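You operate a simulated robot arm through the tools that you are given. There is no shell and no other tool.

You are at the controls of a simulated robot arm. One attempt, no reset.

Task
Finish patching the cream board and test the 470 ohm block.
Fine: orange plug to POS and block in the slot before the brown supply goes on, dial still at 0; then dial up to 6, red slider at HIGH, hold the TEST button with the supply on; dial to 0, switch off, then the block back in its tray slot; the orange and blue plugs stay; leave the other blocks, the red peg, the grey knob and the black supply.

The check looks at the end state, three seconds after you hand in, the way a careful person would. Anything else that was tipped, shoved, dropped, spilled or broken makes it a failure.

Robot
A 6-joint arm with a fingered hand, fixed in place. Base frame: the origin is at the foot of the arm, x ahead of it, y to its left, z up. Lengths are in mm, angles in degrees, forces in N, time in s.
With the tool pointing down near the work surface it reaches from about 320 to 820 mm from the base axis. Its first joint turns from -166.0 to 166.0 degrees. Payload 4 kg.
The tool frame sits at the grasp point between the pads (the TCP): z along the fingers, y along the line on which they close. The tips reach 26 mm beyond it. The gripper opens to 132 mm. The gripper's body begins 73 mm behind the TCP. The gripper is a hand of 5 fingers: y runs from the thumb to the fingers, the wrist lies at [0, 0, -239] in the tool frame, and closing takes about 1.5 s.
Orientation is that of the tool frame in the base frame, as a unit quaternion [w, x, y, z]. With the fingers straight down and closing along the base's y, the tool's x points along the base's -x, its y along +y and its z along -z.

Tools
- The arm moves only by the tool step_arm. Its argument "series" is a list of rows, each an object of numbers (a shift or turn left out is 0, a gripper value left out holds the last): "dx", "dy", "dz": the shift along the tool's x, y, z in m; "wx", "wy", "wz": the turn, a rotation vector about the tool's x, y, z in degrees; "hand": the finger opening in m, from 0 to 0.132. In form: [{"dx": .., "dy": .., "dz": .., "wx": .., "wy": .., "wz": .., "hand": ..}, ...]. A call has 1 to 20 rows; each row is the pose to reach, as a shift and turn from the pose commanded when the call began, along the tool's axes at that moment. A row lasts 0.2 s, in which the tool goes at most 50 mm and 8.6 degrees; a call with a longer step from one row to the next is refused whole, and so is a gripper value outside its range. A pose out of reach is approached as far as the arm can. The call stops where the force on the tool passes 90 N (or 10 N more than at its start, if that is more) or the arm is blocked; 0.2 s more then pass. The fingers move at their own pace (about 45 mm/s each) and stop on an object; they squeeze with about 27 N. The grip force told is the motor's: it shows also when the fingers shut on nothing. Time passes only in rows, and 0.2 s behind the last, so rows that repeat a pose let the fingers close. It gives the time, the measured TCP pose, the force on the tool (base axes), the opening and the grip force at its end, in the units of the frame above (readings bear some noise), with the torque about the TCP (base axes, N m) and any sound that the robot's microphone picked up.
- Cameras (640 x 400 px; columns grow to the right, rows downward): "scene" is fixed at [49.2, 649.5, 1589.2]; the picture's right is [-0.70, -0.72, 0.00], its down [-0.62, 0.60, -0.50] and it looks along [0.36, -0.35, -0.86] (base axes); focal length 228 px, centre (320, 200). "wrist" rides on the gripper at [85, 2, -97] in the tool frame; the picture's right is [-0.02, 1.00, 0.00], its down [-0.75, -0.02, -0.66] and it looks along [-0.66, -0.01, 0.75] (tool axes); focal length 270 px, centre (320, 200). There is no depth. A picture from a camera that has moved, and an enlarged one, comes with that camera's place and axes in the base frame and with its lens.
- capture(camera): a new picture of that camera. The clock stands still meanwhile.
- hand_shape(shape): the hand has 5 fingers and takes this shape, open, in about a second: jaw (thumb against the fingers, like two jaws); tri (thumb and two fingers); tip (a fingertip pinch); poke (one finger out to press); point (the index stretched); flat (the hand flat); cup (the hand cupped); fist (a fist). The gripper value then closes the fingers along that shape, each until it touches; the sizes above hold for jaw. It gives what a move gives, with no picture.
- close_up(camera, box): a new picture of the part [left, top, right, bottom] of that camera's present view, enlarged. The clock stands still meanwhile.
- sign_off(): hands the job in; it is judged then, once.

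Places have to be worked out from the pictures, the camera data and where the tool is seen. Open the gripper and draw the arm clear of the work before you hand the job in, unless the task says otherwise.

The tools are called as a command line: name --argument value ..., lists and objects as JSON in quotes. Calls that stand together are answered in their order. step_arm: Moves the arm, as the interface text tells. Its arguments: {"type":"object","properties":{"series":{"type":"array"}},"required":["series"]} The other tools are called the same way: hand_shape (shape) gives the hand a shape; capture (camera) takes a picture; close_up (camera, box) takes an enlarged picture of a part of a camera's view; sign_off () hands the job in.

At the start:

```text
clock: 0.0
eef_pos: [505.1, 209.8, 1179.6]
tcp_rot: [0.0, 0.0, 1.0, 0.0]
contact_force: [-0.4, -0.1, 0.4]
moment: [-0.01, -0.02, 0.01]
opening: 131.8
finger_force: 0.1
shape: jaw
```

scene: 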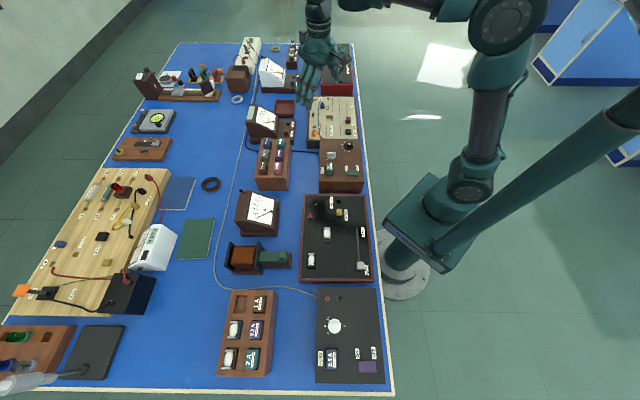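
wrist: 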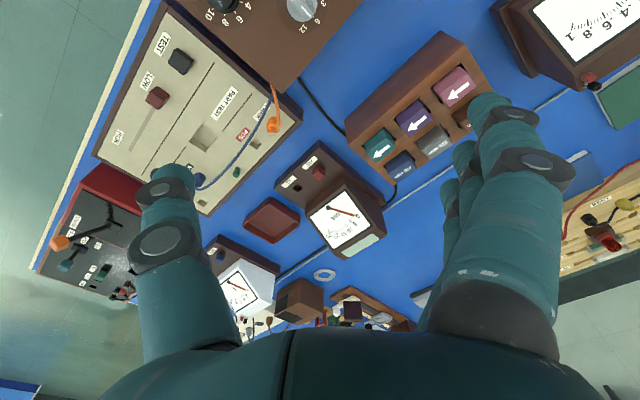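

I see a bench with a cream board near the middle of the table, a block tray and a brown supply next to it. I take enlarged pictures to identify each part before moving.

close_up --camera "scene" --box '[230, 80, 390, 200]'

close_up --camera "wrist" --box '[80, 0, 320, 200]'

close_up --camera "wrist" --box '[240, 20, 500, 270]'

```text
3.33 times, centred on (310, 140) of scene
camera zoom: at [49.2, 649.5, 1589.2], right [-0.7, -0.72, 0.0], down [-0.62, 0.6, -0.5], along [0.36, -0.35, -0.86], focal length 758 px, centre (353, 400)
```

zoom: 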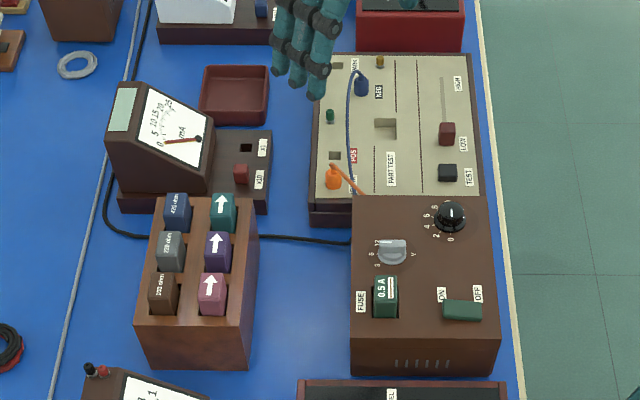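

```text
2.00 times, centred on (200, 100) of wrist
camera zoom: at [420.1, 211.2, 1276.6], right [0.02, 1.0, 0.0], down [0.75, -0.02, 0.66], along [0.66, -0.01, -0.75], focal length 541 px, centre (560, 400)
```

zoom: 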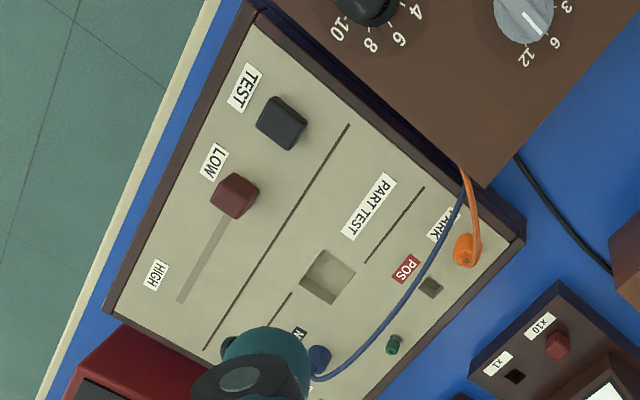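

```text
1.60 times, centred on (370, 145) of wrist
camera zoom: at [420.1, 211.2, 1276.6], right [0.02, 1.0, 0.0], down [0.75, -0.02, 0.66], along [0.66, -0.01, -0.75], focal length 432 px, centre (240, 288)
```

zoom: 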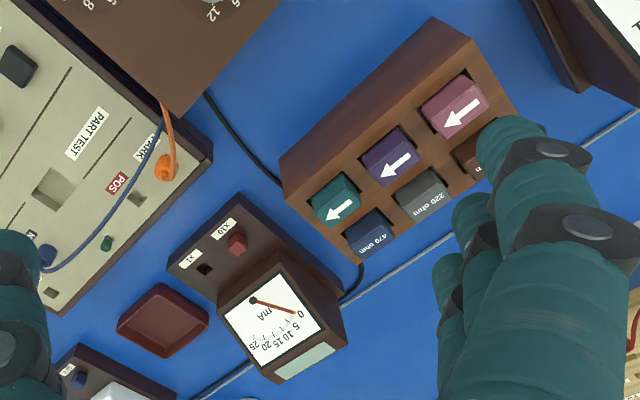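

Triangulating the two views puts the cream board's top at about z 845 mm with its TEST button near (524, 10). The board is turned about 45° to the base. I move to a survey pose nearer to the board, well above it.

step_arm --series '[{"dx": 0.0125, "dy": -0.025, "dz": 0.0217}, {"dx": 0.025, "dy": -0.05, "dz": 0.0433}, {"dx": 0.0375, "dy": -0.075, "dz": 0.065}, {"dx": 0.05, "dy": -0.1, "dz": 0.0867}, {"dx": 0.0625, "dy": -0.125, "dz": 0.1083}, {"dx": 0.075, "dy": -0.15, "dz": 0.13}, {"dx": 0.075, "dy": -0.15, "dz": 0.13}]'

capture --camera "wrist"

capture --camera "scene"

```text
clock: 1.6
eef_pos: [430.4, 59.3, 1049.9]
tcp_rot: [0.0, 0.001, 1.0, 0.0]
contact_force: [0.1, -0.1, 0.4]
moment: [0.01, 0.01, 0.0]
opening: 131.8
finger_force: 0.1
shape: jaw
```

```text
taken
camera wrist: at [345.8, 60.1, 1146.6], right [0.02, 1.0, 0.0], down [0.75, -0.02, 0.66], along [0.66, -0.01, -0.75], focal length 270 px, centre (320, 200)
```

wrist: 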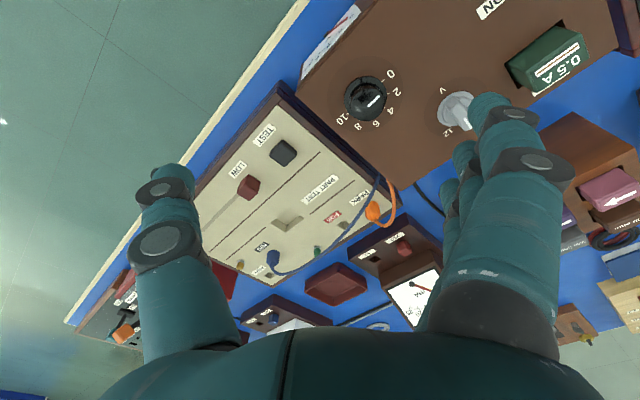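

```text
taken
```

scene: 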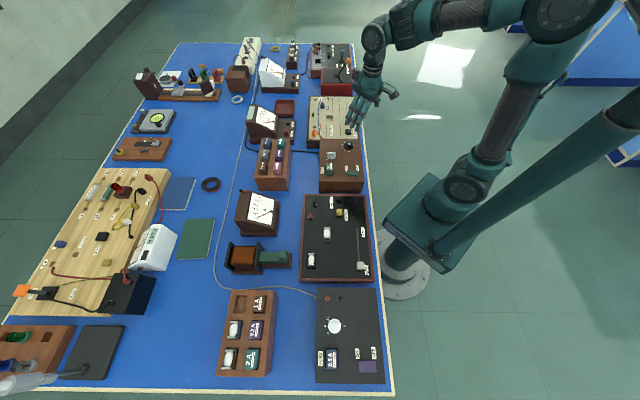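

The board, slot, jacks, dial and slider are all visible now. I enlarge each area to find accurate positions.

close_up --camera "wrist" --box '[190, 100, 410, 300]'

close_up --camera "wrist" --box '[300, 0, 620, 200]'

close_up --camera "scene" --box '[300, 90, 370, 150]'

close_up --camera "scene" --box '[240, 90, 330, 195]'

close_up --camera "scene" --box '[310, 130, 370, 200]'

```text
2.00 times, centred on (300, 200) of wrist
camera zoom: at [345.8, 60.1, 1146.6], right [0.02, 1.0, 0.0], down [0.75, -0.02, 0.66], along [0.66, -0.01, -0.75], focal length 541 px, centre (360, 200)
```

zoom: 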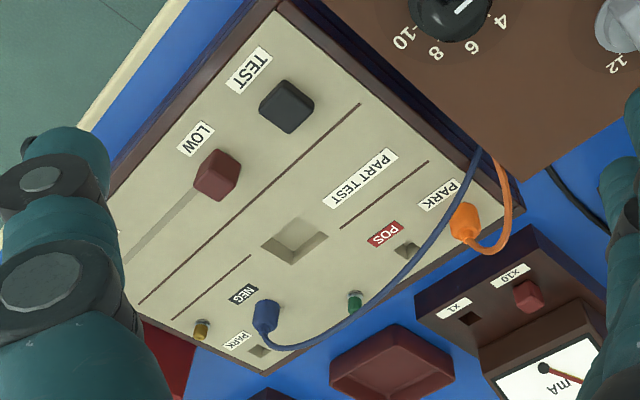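

```text
2.00 times, centred on (460, 100) of wrist
camera zoom: at [345.8, 60.1, 1146.6], right [0.02, 1.0, 0.0], down [0.75, -0.02, 0.66], along [0.66, -0.01, -0.75], focal length 541 px, centre (40, 400)
```

zoom: 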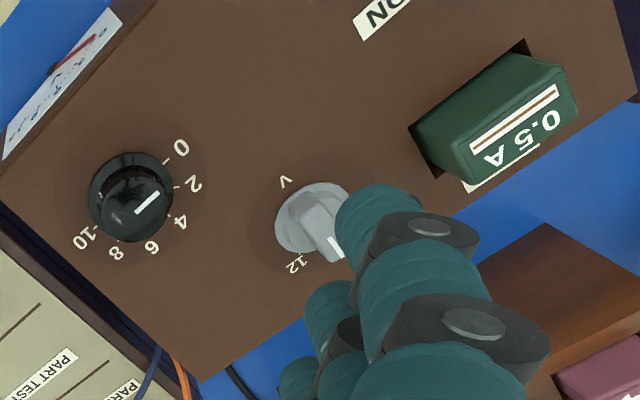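

```text
6.67 times, centred on (335, 120) of scene
camera zoom: at [49.2, 649.5, 1589.2], right [-0.7, -0.72, 0.0], down [-0.62, 0.6, -0.5], along [0.36, -0.35, -0.86], focal length 1516 px, centre (220, 733)
```

zoom: 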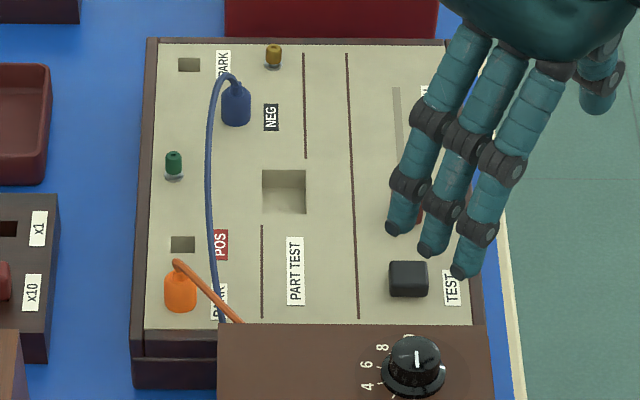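

```text
3.81 times, centred on (285, 142) of scene
camera zoom: at [49.2, 649.5, 1589.2], right [-0.7, -0.72, 0.0], down [-0.62, 0.6, -0.5], along [0.36, -0.35, -0.86], focal length 867 px, centre (453, 419)
```

zoom: 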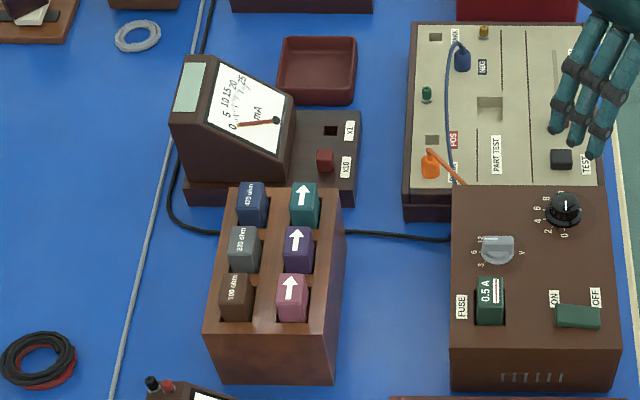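

```text
5.71 times, centred on (340, 165) of scene
camera zoom: at [49.2, 649.5, 1589.2], right [-0.7, -0.72, 0.0], down [-0.62, 0.6, -0.5], along [0.36, -0.35, -0.86], focal length 1300 px, centre (206, 400)
```

zoom: 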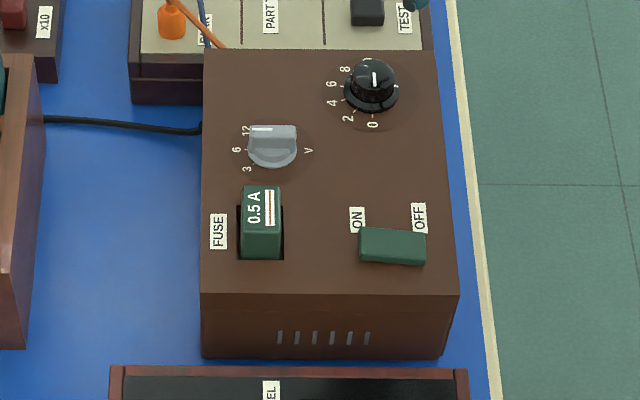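

The geometry is clearer: board long axis along roughly (0.71, -0.70), and the dial pointer lies on the 0 side. The jaw shape spreads four fingers wide, so I try the fingertip pinch shape up here in free air and look at it.

hand_shape --shape "tip"

capture --camera "wrist"

close_up --camera "scene" --box '[310, 40, 430, 140]'

```text
clock: 2.5
eef_pos: [430.9, 59.3, 1050.3]
tcp_rot: [-0.001, 0.0, 1.0, 0.0]
contact_force: [0.1, 0.3, 0.2]
moment: [0.0, 0.0, -0.02]
opening: 131.7
finger_force: 0.1
shape: tip
```

```text
taken
camera wrist: at [346.0, 60.3, 1146.8], right [0.02, 1.0, 0.0], down [0.75, -0.02, 0.66], along [0.66, -0.01, -0.75], focal length 270 px, centre (320, 200)
```

wrist: 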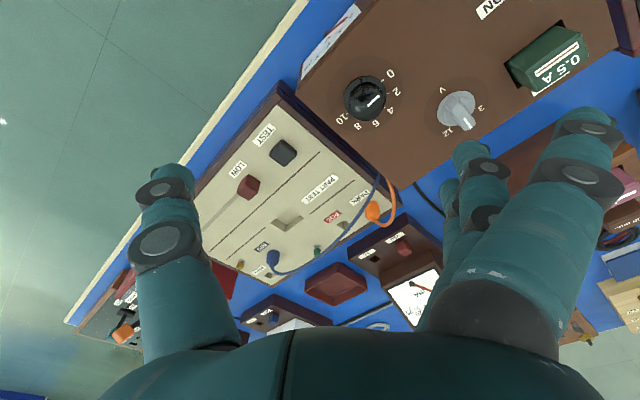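

```text
4.00 times, centred on (370, 90) of scene
camera zoom: at [49.2, 649.5, 1589.2], right [-0.7, -0.72, 0.0], down [-0.62, 0.6, -0.5], along [0.36, -0.35, -0.86], focal length 910 px, centre (120, 640)
```

zoom: 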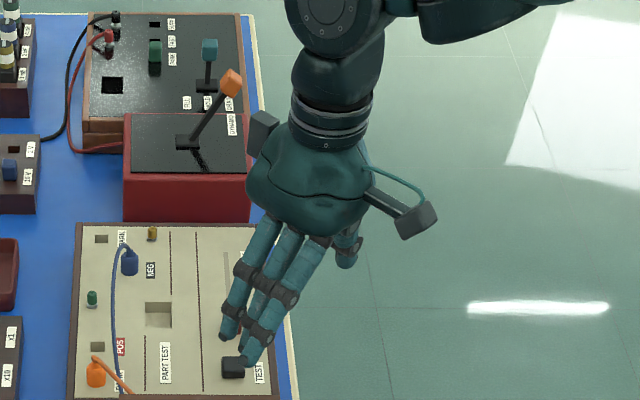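

In tip shape one finger stands apart from the rest. I close it partway in free air to see where the thumb and finger meet.

step_arm --series '[{"hand": 0.03}, {"hand": 0.03}, {"hand": 0.03}, {"hand": 0.03}, {"hand": 0.03}, {"hand": 0.03}, {"hand": 0.03}, {"hand": 0.03}]'

capture --camera "wrist"

close_up --camera "scene" --box '[330, 60, 410, 140]'

```text
clock: 4.3
eef_pos: [432.2, 59.9, 1048.8]
tcp_rot: [0.0, 0.0, 1.0, 0.0]
contact_force: [0.2, 0.1, 0.2]
moment: [0.0, -0.01, -0.03]
opening: 30.6
finger_force: 0.1
shape: tip
```

```text
taken
camera wrist: at [346.0, 60.3, 1146.8], right [0.02, 1.0, 0.0], down [0.75, -0.02, 0.66], along [0.66, -0.01, -0.75], focal length 270 px, centre (320, 200)
```

wrist: 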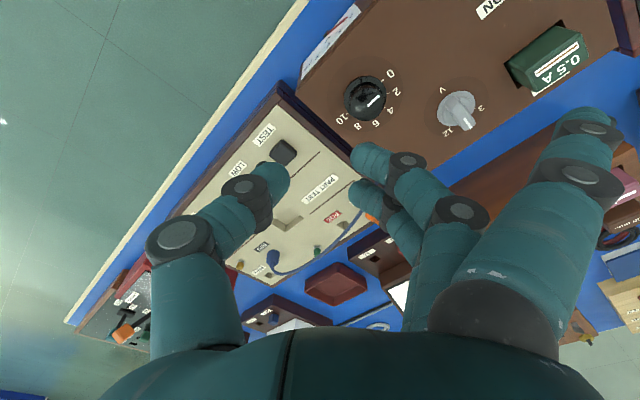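

```text
5.00 times, centred on (370, 100) of scene
camera zoom: at [49.2, 649.5, 1589.2], right [-0.7, -0.72, 0.0], down [-0.62, 0.6, -0.5], along [0.36, -0.35, -0.86], focal length 1137 px, centre (70, 700)
```

zoom: 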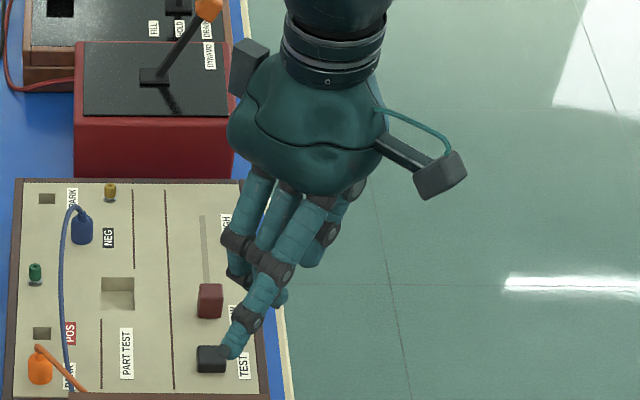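

In tip the thumb meets two fingers while one stays out straight. I compare with tri closed the same amount.

hand_shape --shape "tri"

step_arm --series '[{"hand": 0.03}, {"hand": 0.03}, {"hand": 0.03}, {"hand": 0.03}, {"hand": 0.03}, {"hand": 0.03}, {"hand": 0.03}, {"hand": 0.03}]'

capture --camera "wrist"

close_up --camera "scene" --box '[330, 60, 410, 140]'

```text
clock: 5.2
eef_pos: [429.2, 59.4, 1049.9]
tcp_rot: [0.0, -0.001, 1.0, 0.0]
contact_force: [0.5, 0.0, 0.5]
moment: [0.0, -0.03, -0.01]
opening: 132.1
finger_force: 0.0
shape: tri
```

```text
clock: 7.0
eef_pos: [431.4, 60.4, 1050.0]
tcp_rot: [0.0, 0.0, 1.0, 0.0]
contact_force: [0.5, 0.6, -0.6]
moment: [-0.02, 0.03, 0.0]
opening: 30.8
finger_force: 0.0
shape: tri
```

```text
taken
camera wrist: at [346.0, 60.3, 1146.8], right [0.02, 1.0, 0.0], down [0.75, -0.02, 0.66], along [0.66, -0.01, -0.75], focal length 270 px, centre (320, 200)
```

wrist: 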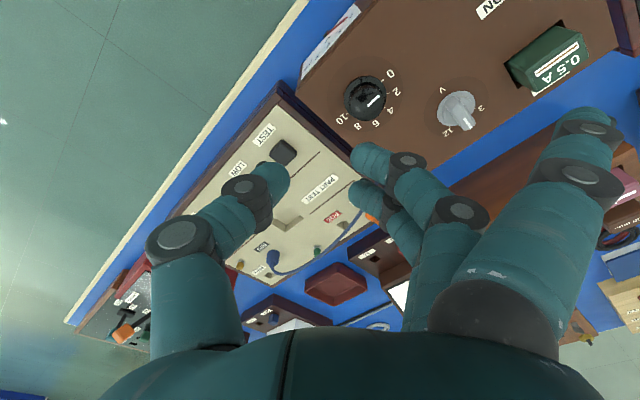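

```text
5.00 times, centred on (370, 100) of scene
camera zoom: at [49.2, 649.5, 1589.2], right [-0.7, -0.72, 0.0], down [-0.62, 0.6, -0.5], along [0.36, -0.35, -0.86], focal length 1137 px, centre (70, 700)
```

zoom: 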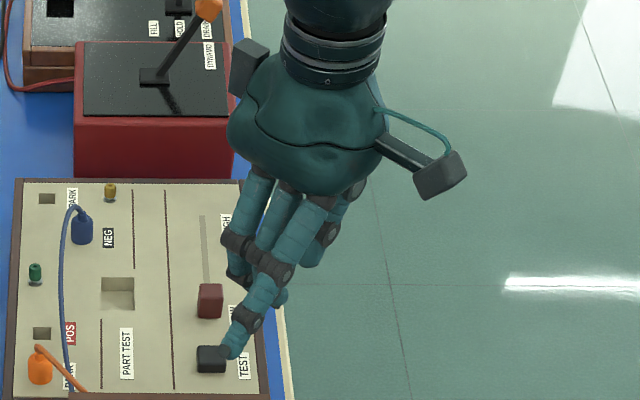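

Tri looks the same as tip. I look at jaw closed to the same opening for comparison.

hand_shape --shape "jaw"

step_arm --series '[{"hand": 0.03}, {"hand": 0.03}, {"hand": 0.03}, {"hand": 0.03}, {"hand": 0.03}, {"hand": 0.03}, {"hand": 0.03}, {"hand": 0.03}]'

capture --camera "wrist"

close_up --camera "scene" --box '[330, 60, 410, 140]'

```text
clock: 7.9
eef_pos: [430.5, 59.7, 1049.2]
tcp_rot: [0.0, 0.0, 1.0, 0.0]
contact_force: [0.4, -0.1, 0.5]
moment: [0.0, -0.01, -0.01]
opening: 132.0
finger_force: 0.1
shape: jaw
```

```text
clock: 9.7
eef_pos: [430.7, 59.0, 1049.6]
tcp_rot: [0.0, 0.0, 1.0, 0.0]
contact_force: [0.0, 0.5, -0.6]
moment: [0.01, 0.0, 0.01]
opening: 30.4
finger_force: 0.3
shape: jaw
```

```text
taken
camera wrist: at [346.0, 60.3, 1146.8], right [0.02, 1.0, 0.0], down [0.75, -0.02, 0.66], along [0.66, -0.01, -0.75], focal length 270 px, centre (320, 200)
```

wrist: 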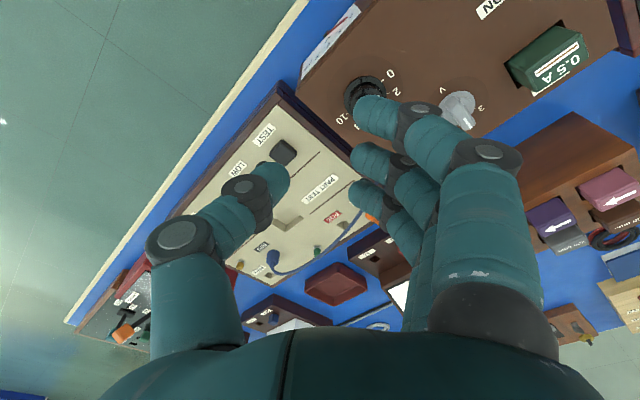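

```text
5.00 times, centred on (370, 100) of scene
camera zoom: at [49.2, 649.5, 1589.2], right [-0.7, -0.72, 0.0], down [-0.62, 0.6, -0.5], along [0.36, -0.35, -0.86], focal length 1137 px, centre (70, 700)
```

zoom: 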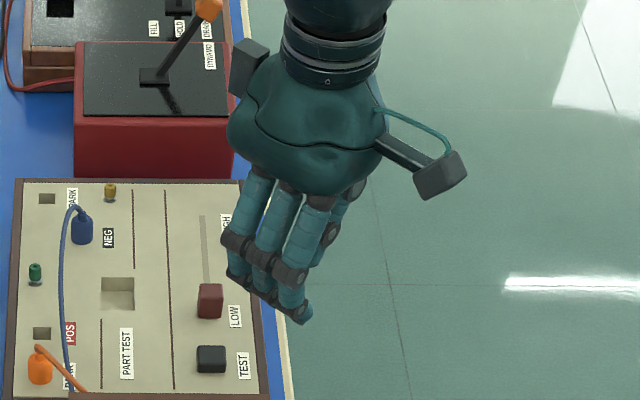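

Jaw closes all four fingers side by side; tip uses only the middle two against the thumb, which is better for crowded parts. Next I check the poke shape to learn where its fingertip lies.

hand_shape --shape "poke"

capture --camera "wrist"

close_up --camera "scene" --box '[330, 60, 410, 140]'

```text
clock: 10.6
eef_pos: [431.5, 59.5, 1049.9]
tcp_rot: [0.0, 0.0, 1.0, 0.0]
contact_force: [0.3, -0.3, 0.1]
moment: [-0.02, 0.0, 0.0]
opening: 0.0
finger_force: 0.0
shape: poke
```

```text
taken
camera wrist: at [346.0, 60.3, 1146.8], right [0.02, 1.0, 0.0], down [0.75, -0.02, 0.66], along [0.66, -0.01, -0.75], focal length 270 px, centre (320, 200)
```

wrist: 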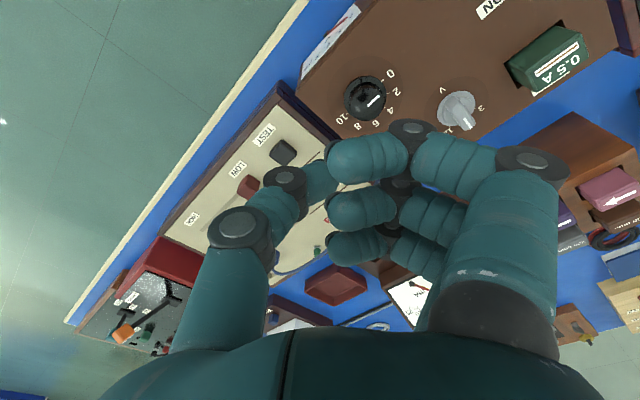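

```text
5.00 times, centred on (370, 100) of scene
camera zoom: at [49.2, 649.5, 1589.2], right [-0.7, -0.72, 0.0], down [-0.62, 0.6, -0.5], along [0.36, -0.35, -0.86], focal length 1137 px, centre (70, 700)
```

zoom: 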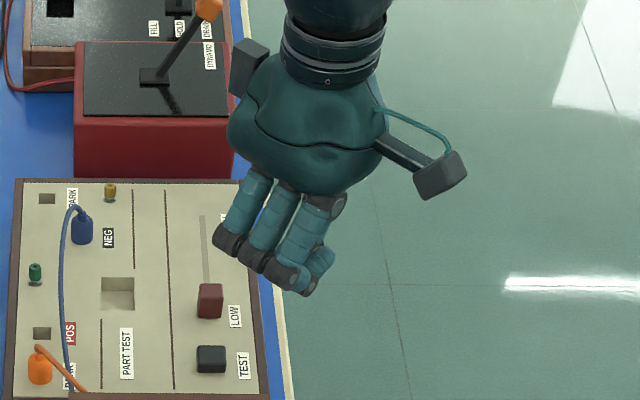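

In poke no finger is clearly extended in these views. I enlarge the wrist view to check.

close_up --camera "wrist" --box '[220, 100, 480, 300]'

close_up --camera "scene" --box '[345, 80, 385, 120]'

```text
2.00 times, centred on (350, 200) of wrist
camera zoom: at [346.0, 60.3, 1146.8], right [0.02, 1.0, 0.0], down [0.75, -0.02, 0.66], along [0.66, -0.01, -0.75], focal length 541 px, centre (260, 200)
```

zoom: 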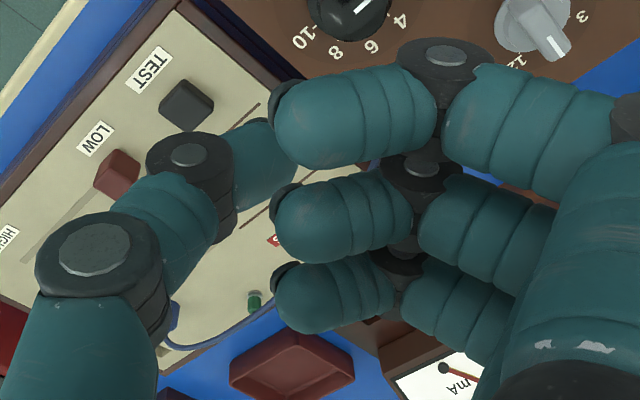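

```text
10.00 times, centred on (365, 100) of scene
camera zoom: at [49.2, 649.5, 1589.2], right [-0.7, -0.72, 0.0], down [-0.62, 0.6, -0.5], along [0.36, -0.35, -0.86], focal length 2275 px, centre (-130, 1200)
```

zoom: 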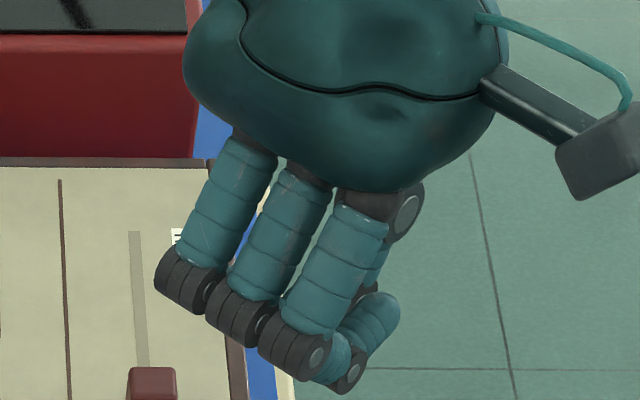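

Poke just looks like a curled fist with the thumb alongside. I check point once, then decide how to press.

hand_shape --shape "point"

capture --camera "wrist"

close_up --camera "scene" --box '[340, 70, 400, 130]'

```text
clock: 11.5
eef_pos: [431.4, 60.6, 1050.3]
tcp_rot: [0.0, 0.0, 1.0, 0.0]
contact_force: [-0.4, 0.1, 0.0]
moment: [0.01, 0.01, -0.04]
opening: 126.0
finger_force: 0.0
shape: point
```

```text
taken
camera wrist: at [346.0, 60.3, 1146.8], right [0.02, 1.0, 0.0], down [0.75, -0.02, 0.66], along [0.66, -0.01, -0.75], focal length 270 px, centre (320, 200)
```

wrist: 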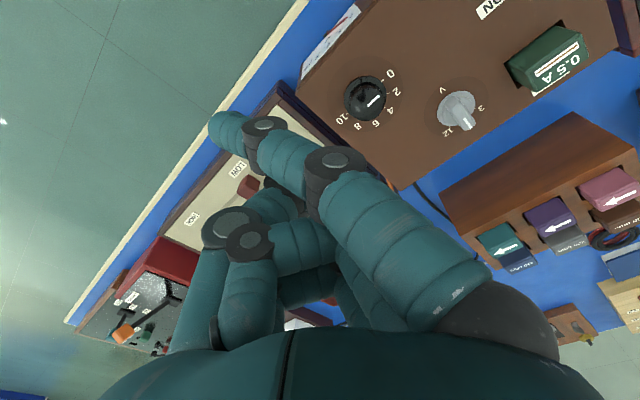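

```text
6.67 times, centred on (370, 100) of scene
camera zoom: at [49.2, 649.5, 1589.2], right [-0.7, -0.72, 0.0], down [-0.62, 0.6, -0.5], along [0.36, -0.35, -0.86], focal length 1516 px, centre (-13, 867)
```

zoom: 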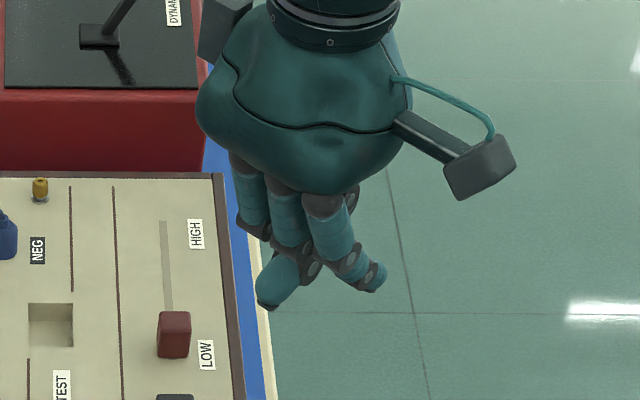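

Point sends the index off sideways, so for pressing I will use the closed fingertips (tips 26 mm beyond the TCP). Now I take the tip shape again and go above the orange plug and POS hole, turned 45° to line up with the board.

hand_shape --shape "tip"

step_arm --series '[{"dx": -0.03, "dy": 0.0075, "dz": 0.007, "wz": -6.4, "hand": 0.132}, {"dx": -0.06, "dy": 0.015, "dz": 0.014, "wz": -12.8}, {"dx": -0.09, "dy": 0.0225, "dz": 0.021, "wz": -19.2}, {"dx": -0.12, "dy": 0.03, "dz": 0.028, "wz": -25.7}, {"dx": -0.15, "dy": 0.0375, "dz": 0.036, "wz": -32.1}, {"dx": -0.18, "dy": 0.045, "dz": 0.043, "wz": -38.5}, {"dx": -0.212, "dy": 0.053, "dz": 0.05, "wz": -45}, {"dx": -0.212, "dy": 0.053, "dz": 0.05, "wz": -45}]'

capture --camera "wrist"

close_up --camera "scene" --box '[280, 60, 380, 160]'

```text
clock: 12.4
eef_pos: [431.1, 59.5, 1050.1]
tcp_rot: [0.0, 0.0, 1.0, 0.0]
contact_force: [-0.5, 0.7, -0.4]
moment: [0.02, 0.01, -0.01]
opening: 131.7
finger_force: 0.0
shape: tip
```

```text
clock: 14.2
eef_pos: [643.1, 113.2, 999.5]
tcp_rot: [0.0, -0.383, 0.924, 0.0]
contact_force: [0.5, -0.7, 0.1]
moment: [0.01, 0.01, 0.0]
opening: 131.8
finger_force: 0.0
shape: tip
```

```text
taken
camera wrist: at [582.1, 53.6, 1096.5], right [-0.69, 0.72, 0.0], down [0.54, 0.52, 0.66], along [0.47, 0.46, -0.75], focal length 270 px, centre (320, 200)
```

wrist: 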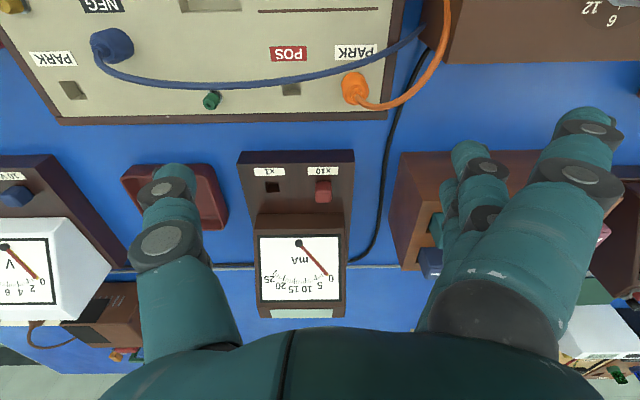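

```text
4.00 times, centred on (330, 110) of scene
camera zoom: at [49.2, 649.5, 1589.2], right [-0.7, -0.72, 0.0], down [-0.62, 0.6, -0.5], along [0.36, -0.35, -0.86], focal length 910 px, centre (280, 560)
```

zoom: 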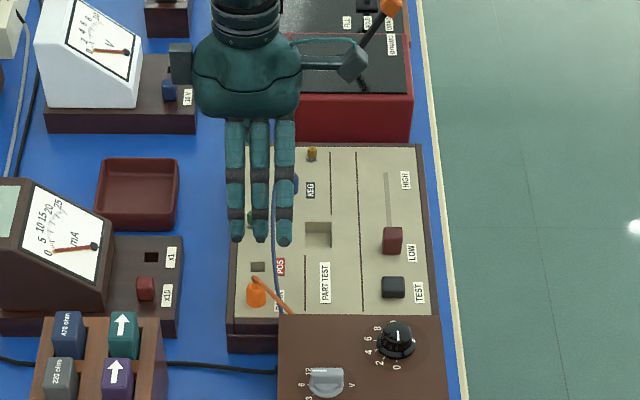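

The view is now square with the board; the plug and POS hole lie near image row 90 as expected. I enlarge them.

close_up --camera "wrist" --box '[250, 40, 410, 140]'

close_up --camera "scene" --box '[300, 105, 350, 145]'

```text
4.00 times, centred on (330, 90) of wrist
camera zoom: at [582.1, 53.6, 1096.5], right [-0.69, 0.72, 0.0], down [0.54, 0.52, 0.66], along [0.47, 0.46, -0.75], focal length 1081 px, centre (280, 640)
```

zoom: 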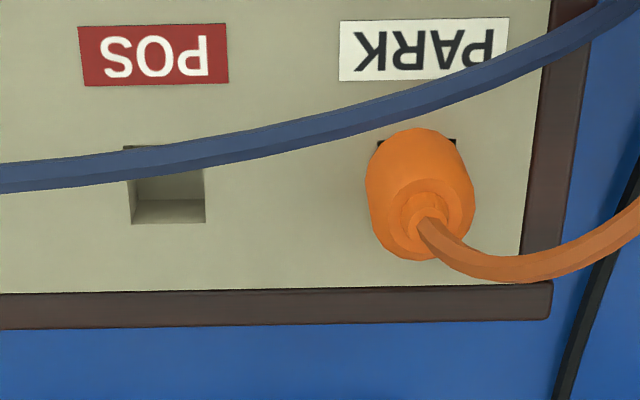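

```text
10.00 times, centred on (325, 125) of scene
camera zoom: at [49.2, 649.5, 1589.2], right [-0.7, -0.72, 0.0], down [-0.62, 0.6, -0.5], along [0.36, -0.35, -0.86], focal length 2275 px, centre (270, 950)
```

zoom: 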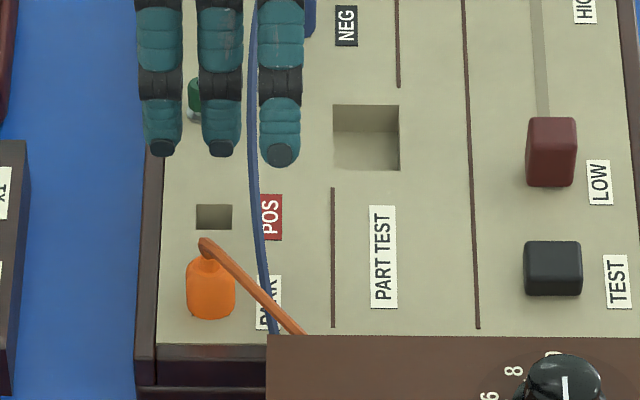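

From two wrist views the board top is at about z 851, POS near (658, 93) and the parked orange plug near (619.5, 132); the plug body is about 22 mm across and 25 mm high. I turn the hand 90° so the thumb comes on the robot side and the fingers on the free outer edge, and lower to z 950 above the plug.

step_arm --series '[{"dx": 0.0003, "dy": 0.003, "dz": 0.004, "wz": 7.5}, {"dx": 0.0006, "dy": 0.005, "dz": 0.008, "wz": 15}, {"dx": 0.0009, "dy": 0.008, "dz": 0.012, "wz": 22.5}, {"dx": 0.001, "dy": 0.0105, "dz": 0.016, "wz": 30}, {"dx": 0.0013, "dy": 0.013, "dz": 0.02, "wz": 37.5}, {"dx": 0.0015, "dy": 0.0155, "dz": 0.025, "wz": 45}, {"dx": 0.0018, "dy": 0.018, "dz": 0.029, "wz": 52.5}, {"dx": 0.002, "dy": 0.0205, "dz": 0.033, "wz": 60}, {"dx": 0.0023, "dy": 0.023, "dz": 0.037, "wz": 67.5}, {"dx": 0.0025, "dy": 0.0255, "dz": 0.041, "wz": 75}, {"dx": 0.0028, "dy": 0.028, "dz": 0.045, "wz": 82.5}, {"dx": 0.003, "dy": 0.0305, "dz": 0.0495, "wz": 90}, {"dx": 0.003, "dy": 0.0305, "dz": 0.0495, "wz": 90}]'

capture --camera "wrist"

close_up --camera "scene" --box '[280, 80, 360, 160]'

```text
clock: 17.0
eef_pos: [617.8, 132.6, 950.4]
tcp_rot: [0.0, 0.384, 0.923, -0.001]
contact_force: [0.5, 0.1, 0.2]
moment: [0.02, -0.01, -0.02]
opening: 131.9
finger_force: 0.1
shape: tip
```

```text
taken
camera wrist: at [559.2, 193.1, 1046.9], right [0.72, 0.69, 0.0], down [0.52, -0.54, 0.66], along [0.45, -0.48, -0.75], focal length 270 px, centre (320, 200)
```

wrist: 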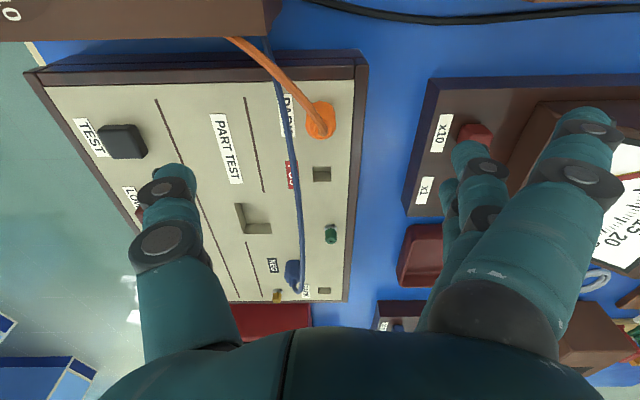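

```text
5.00 times, centred on (320, 120) of scene
camera zoom: at [49.2, 649.5, 1589.2], right [-0.7, -0.72, 0.0], down [-0.62, 0.6, -0.5], along [0.36, -0.35, -0.86], focal length 1137 px, centre (320, 600)
```

zoom: 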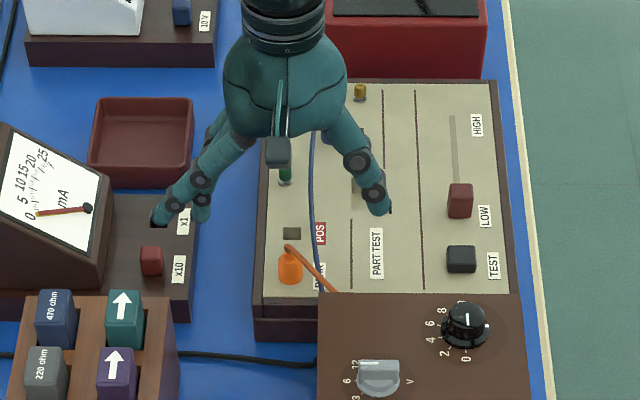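

The red peg and meter base are low (about z 833), so the outstretched index stays well above them. I enlarge the plug and POS from this side.

close_up --camera "wrist" --box '[240, 80, 400, 180]'

close_up --camera "wrist" --box '[280, 80, 360, 130]'

```text
4.00 times, centred on (320, 130) of wrist
camera zoom: at [559.2, 193.1, 1046.9], right [0.72, 0.69, 0.0], down [0.52, -0.54, 0.66], along [0.45, -0.48, -0.75], focal length 1081 px, centre (320, 480)
```

zoom: 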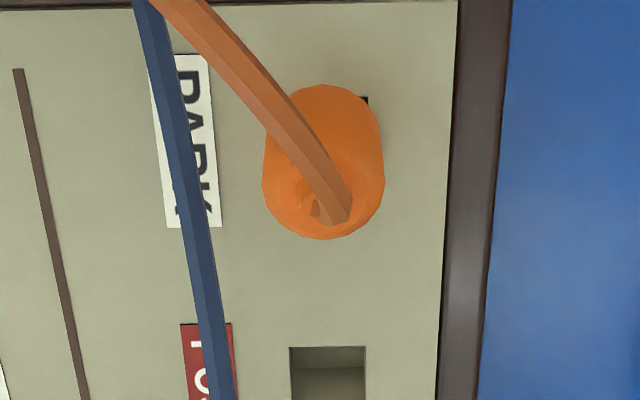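

```text
8.00 times, centred on (320, 105) of wrist
camera zoom: at [559.2, 193.1, 1046.9], right [0.72, 0.69, 0.0], down [0.52, -0.54, 0.66], along [0.45, -0.48, -0.75], focal length 2162 px, centre (320, 960)
```

zoom: 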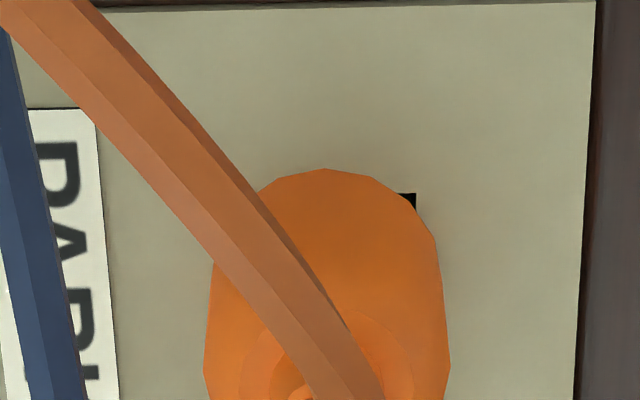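

The plug axis sits about 2 mm beyond and 1 mm to the finger side of the TCP, and POS is exactly 55 mm farther along the board. I close the pinch to about 60 mm at this height and check the tips against the plug before lowering.

step_arm --series '[{"dx": -0.001, "dy": 0.0005, "hand": 0.06}, {"dx": -0.002, "dy": 0.001, "hand": 0.06}, {"dx": -0.002, "dy": 0.001, "hand": 0.06}, {"dx": -0.002, "dy": 0.001, "hand": 0.06}, {"dx": -0.002, "dy": 0.001, "hand": 0.06}, {"dx": -0.002, "dy": 0.001, "hand": 0.06}]'

close_up --camera "wrist" --box '[160, 80, 480, 280]'

close_up --camera "scene" --box '[290, 90, 350, 150]'

```text
clock: 18.4
eef_pos: [620.9, 130.7, 950.5]
tcp_rot: [0.0, 0.382, 0.924, 0.0]
contact_force: [0.7, -0.1, 0.5]
moment: [-0.03, 0.0, -0.04]
opening: 61.1
finger_force: 0.0
shape: tip
```

```text
2.00 times, centred on (320, 180) of wrist
camera zoom: at [561.8, 192.1, 1046.8], right [0.72, 0.69, 0.0], down [0.52, -0.54, 0.66], along [0.46, -0.47, -0.75], focal length 541 px, centre (320, 240)
```

zoom: 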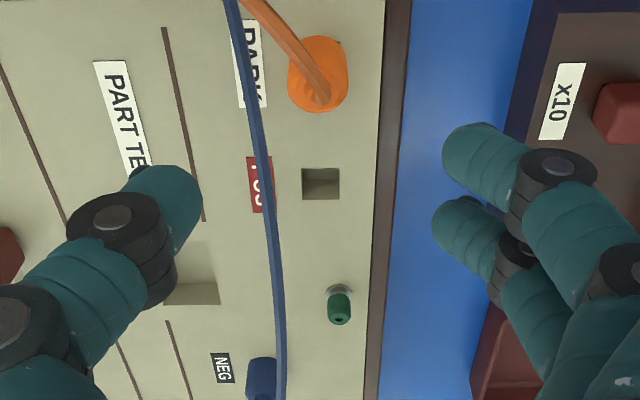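

```text
6.67 times, centred on (320, 120) of scene
camera zoom: at [49.2, 649.5, 1589.2], right [-0.7, -0.72, 0.0], down [-0.62, 0.6, -0.5], along [0.36, -0.35, -0.86], focal length 1516 px, centre (320, 733)
```

zoom: 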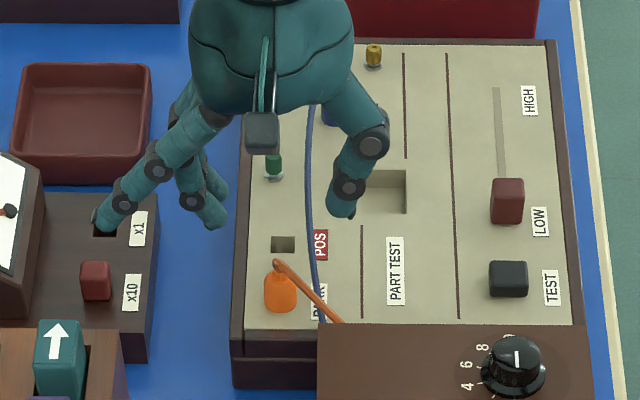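

Thumb and the two fingers straddle the plug line nicely, with the thumb between the two fingers. I lower so the tips are about 6 mm above the board and look again before closing.

step_arm --series '[{"dz": 0.017}, {"dz": 0.034}, {"dz": 0.051}, {"dz": 0.06}, {"dz": 0.0668}, {"dz": 0.0668}]'

capture --camera "wrist"

close_up --camera "wrist" --box '[220, 80, 420, 240]'

close_up --camera "scene" --box '[300, 100, 350, 150]'

```text
clock: 19.8
eef_pos: [619.8, 132.4, 881.9]
tcp_rot: [0.0, 0.383, 0.924, 0.001]
contact_force: [0.5, -0.4, -0.1]
moment: [0.02, 0.01, 0.0]
opening: 61.0
finger_force: 0.1
shape: tip
```

```text
taken
camera wrist: at [560.9, 192.4, 979.2], right [0.72, 0.69, 0.0], down [0.52, -0.54, 0.66], along [0.46, -0.47, -0.75], focal length 270 px, centre (320, 200)
```

wrist: 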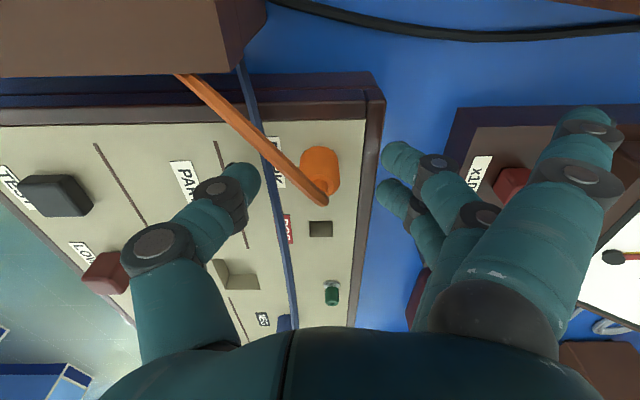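

```text
2.50 times, centred on (320, 160) of wrist
camera zoom: at [560.9, 192.4, 979.2], right [0.72, 0.69, 0.0], down [0.52, -0.54, 0.66], along [0.46, -0.47, -0.75], focal length 676 px, centre (320, 300)
```

zoom: 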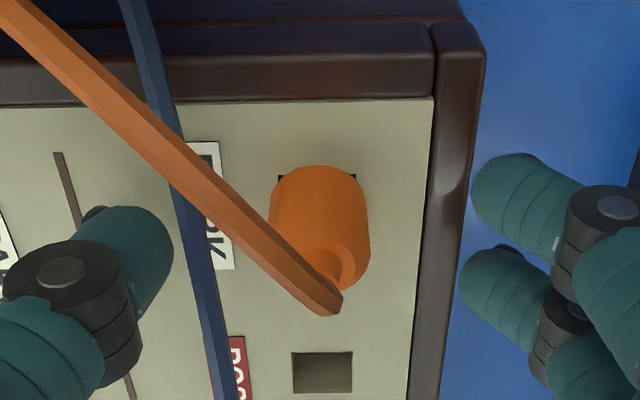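

```text
8.00 times, centred on (325, 125) of scene
camera zoom: at [49.2, 649.5, 1589.2], right [-0.7, -0.72, 0.0], down [-0.62, 0.6, -0.5], along [0.36, -0.35, -0.86], focal length 1820 px, centre (280, 800)
```

zoom: 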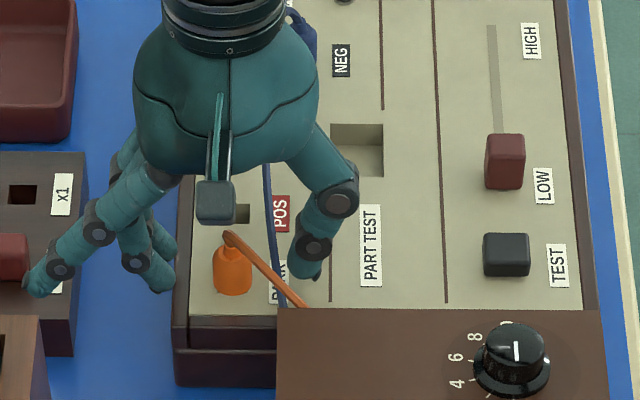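

The plug is centred between thumb and fingers (offset under 0.5 mm). I close on it.

step_arm --series '[{"hand": 0.01}, {"hand": 0.01}, {"hand": 0.01}, {"hand": 0.01}, {"hand": 0.01}, {"hand": 0.01}, {"hand": 0.01}]'

capture --camera "wrist"

close_up --camera "scene" --box '[300, 100, 350, 150]'

```text
clock: 21.4
eef_pos: [619.5, 132.0, 881.4]
tcp_rot: [0.0, 0.383, 0.924, 0.001]
contact_force: [0.3, 0.3, -0.5]
moment: [0.01, 0.02, -0.01]
opening: 11.6
finger_force: 26.0
shape: tip
```

```text
taken
camera wrist: at [560.9, 192.5, 979.3], right [0.72, 0.69, 0.0], down [0.52, -0.54, 0.66], along [0.46, -0.47, -0.75], focal length 270 px, centre (320, 200)
```

wrist: 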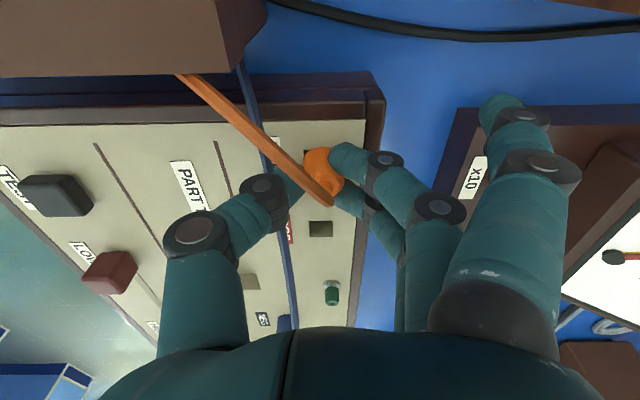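

```text
8.00 times, centred on (325, 125) of scene
camera zoom: at [49.2, 649.5, 1589.2], right [-0.7, -0.72, 0.0], down [-0.62, 0.6, -0.5], along [0.36, -0.35, -0.86], focal length 1820 px, centre (280, 800)
```

zoom: 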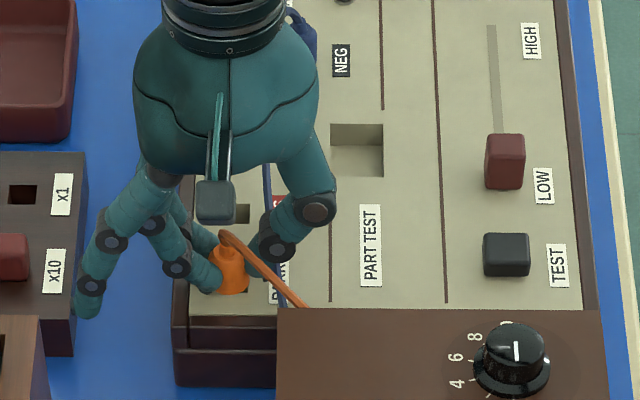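

Grip force reads 26 N with the fingers on the plug body. I lift straight up 45 mm and check that the plug follows.

step_arm --series '[{"dz": -0.004}, {"dz": -0.008}, {"dz": -0.014}, {"dz": -0.022}, {"dz": -0.03}, {"dz": -0.038}, {"dz": -0.045}, {"dz": -0.045}]'

capture --camera "wrist"

close_up --camera "scene" --box '[300, 100, 350, 150]'

```text
clock: 23.2
eef_pos: [620.1, 133.2, 929.0]
tcp_rot: [0.0, 0.383, 0.924, 0.0]
contact_force: [-0.6, -0.2, -1.2]
moment: [-0.02, 0.01, -0.02]
opening: 11.7
finger_force: 27.0
shape: tip
```

```text
taken
camera wrist: at [562.0, 192.5, 1025.5], right [0.72, 0.69, 0.0], down [0.52, -0.54, 0.66], along [0.46, -0.47, -0.75], focal length 270 px, centre (320, 200)
```

wrist: 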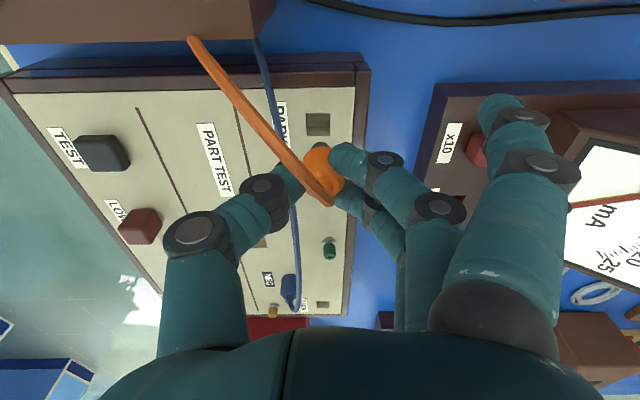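

```text
8.00 times, centred on (325, 125) of scene
camera zoom: at [49.2, 649.5, 1589.2], right [-0.7, -0.72, 0.0], down [-0.62, 0.6, -0.5], along [0.36, -0.35, -0.86], focal length 1820 px, centre (280, 800)
```

zoom: 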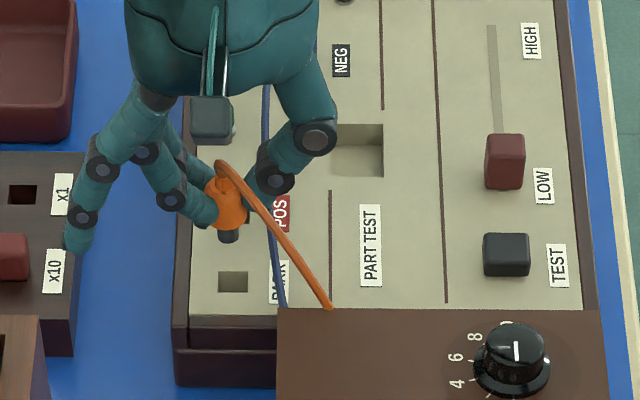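

The plug is up with its black pin visible. I move 55 mm along the board to stand over POS and check the position there.

step_arm --series '[{"dx": -0.014}, {"dx": -0.028}, {"dx": -0.042}, {"dx": -0.055}, {"dx": -0.055}, {"dx": -0.055}]'

capture --camera "wrist"

close_up --camera "wrist" --box '[260, 60, 380, 220]'

close_up --camera "scene" --box '[300, 100, 350, 150]'

```text
clock: 24.6
eef_pos: [658.4, 92.0, 927.1]
tcp_rot: [0.0, 0.383, 0.924, -0.001]
contact_force: [0.5, 0.2, -0.8]
moment: [0.01, -0.01, -0.01]
opening: 11.8
finger_force: 26.5
shape: tip
```

```text
taken
camera wrist: at [600.1, 152.6, 1024.8], right [0.72, 0.69, 0.0], down [0.52, -0.54, 0.66], along [0.46, -0.47, -0.75], focal length 270 px, centre (320, 200)
```

wrist: 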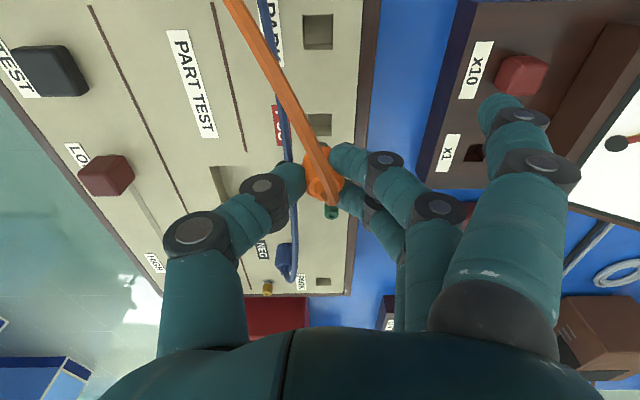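

```text
2.50 times, centred on (320, 140) of wrist
camera zoom: at [600.1, 152.6, 1024.8], right [0.72, 0.69, 0.0], down [0.52, -0.54, 0.66], along [0.46, -0.47, -0.75], focal length 676 px, centre (320, 350)
```

zoom: 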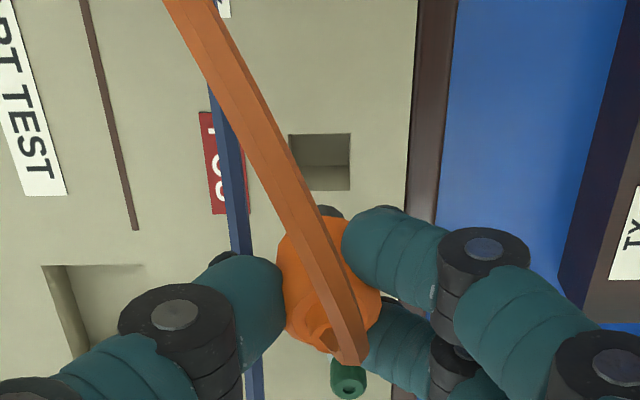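

```text
8.00 times, centred on (325, 125) of scene
camera zoom: at [49.2, 649.5, 1589.2], right [-0.7, -0.72, 0.0], down [-0.62, 0.6, -0.5], along [0.36, -0.35, -0.86], focal length 1820 px, centre (280, 800)
```

zoom: 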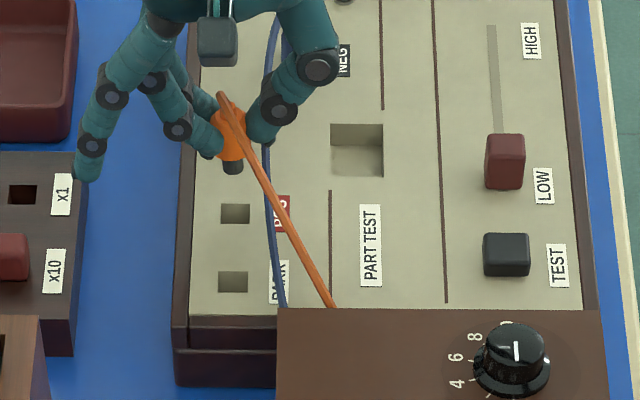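

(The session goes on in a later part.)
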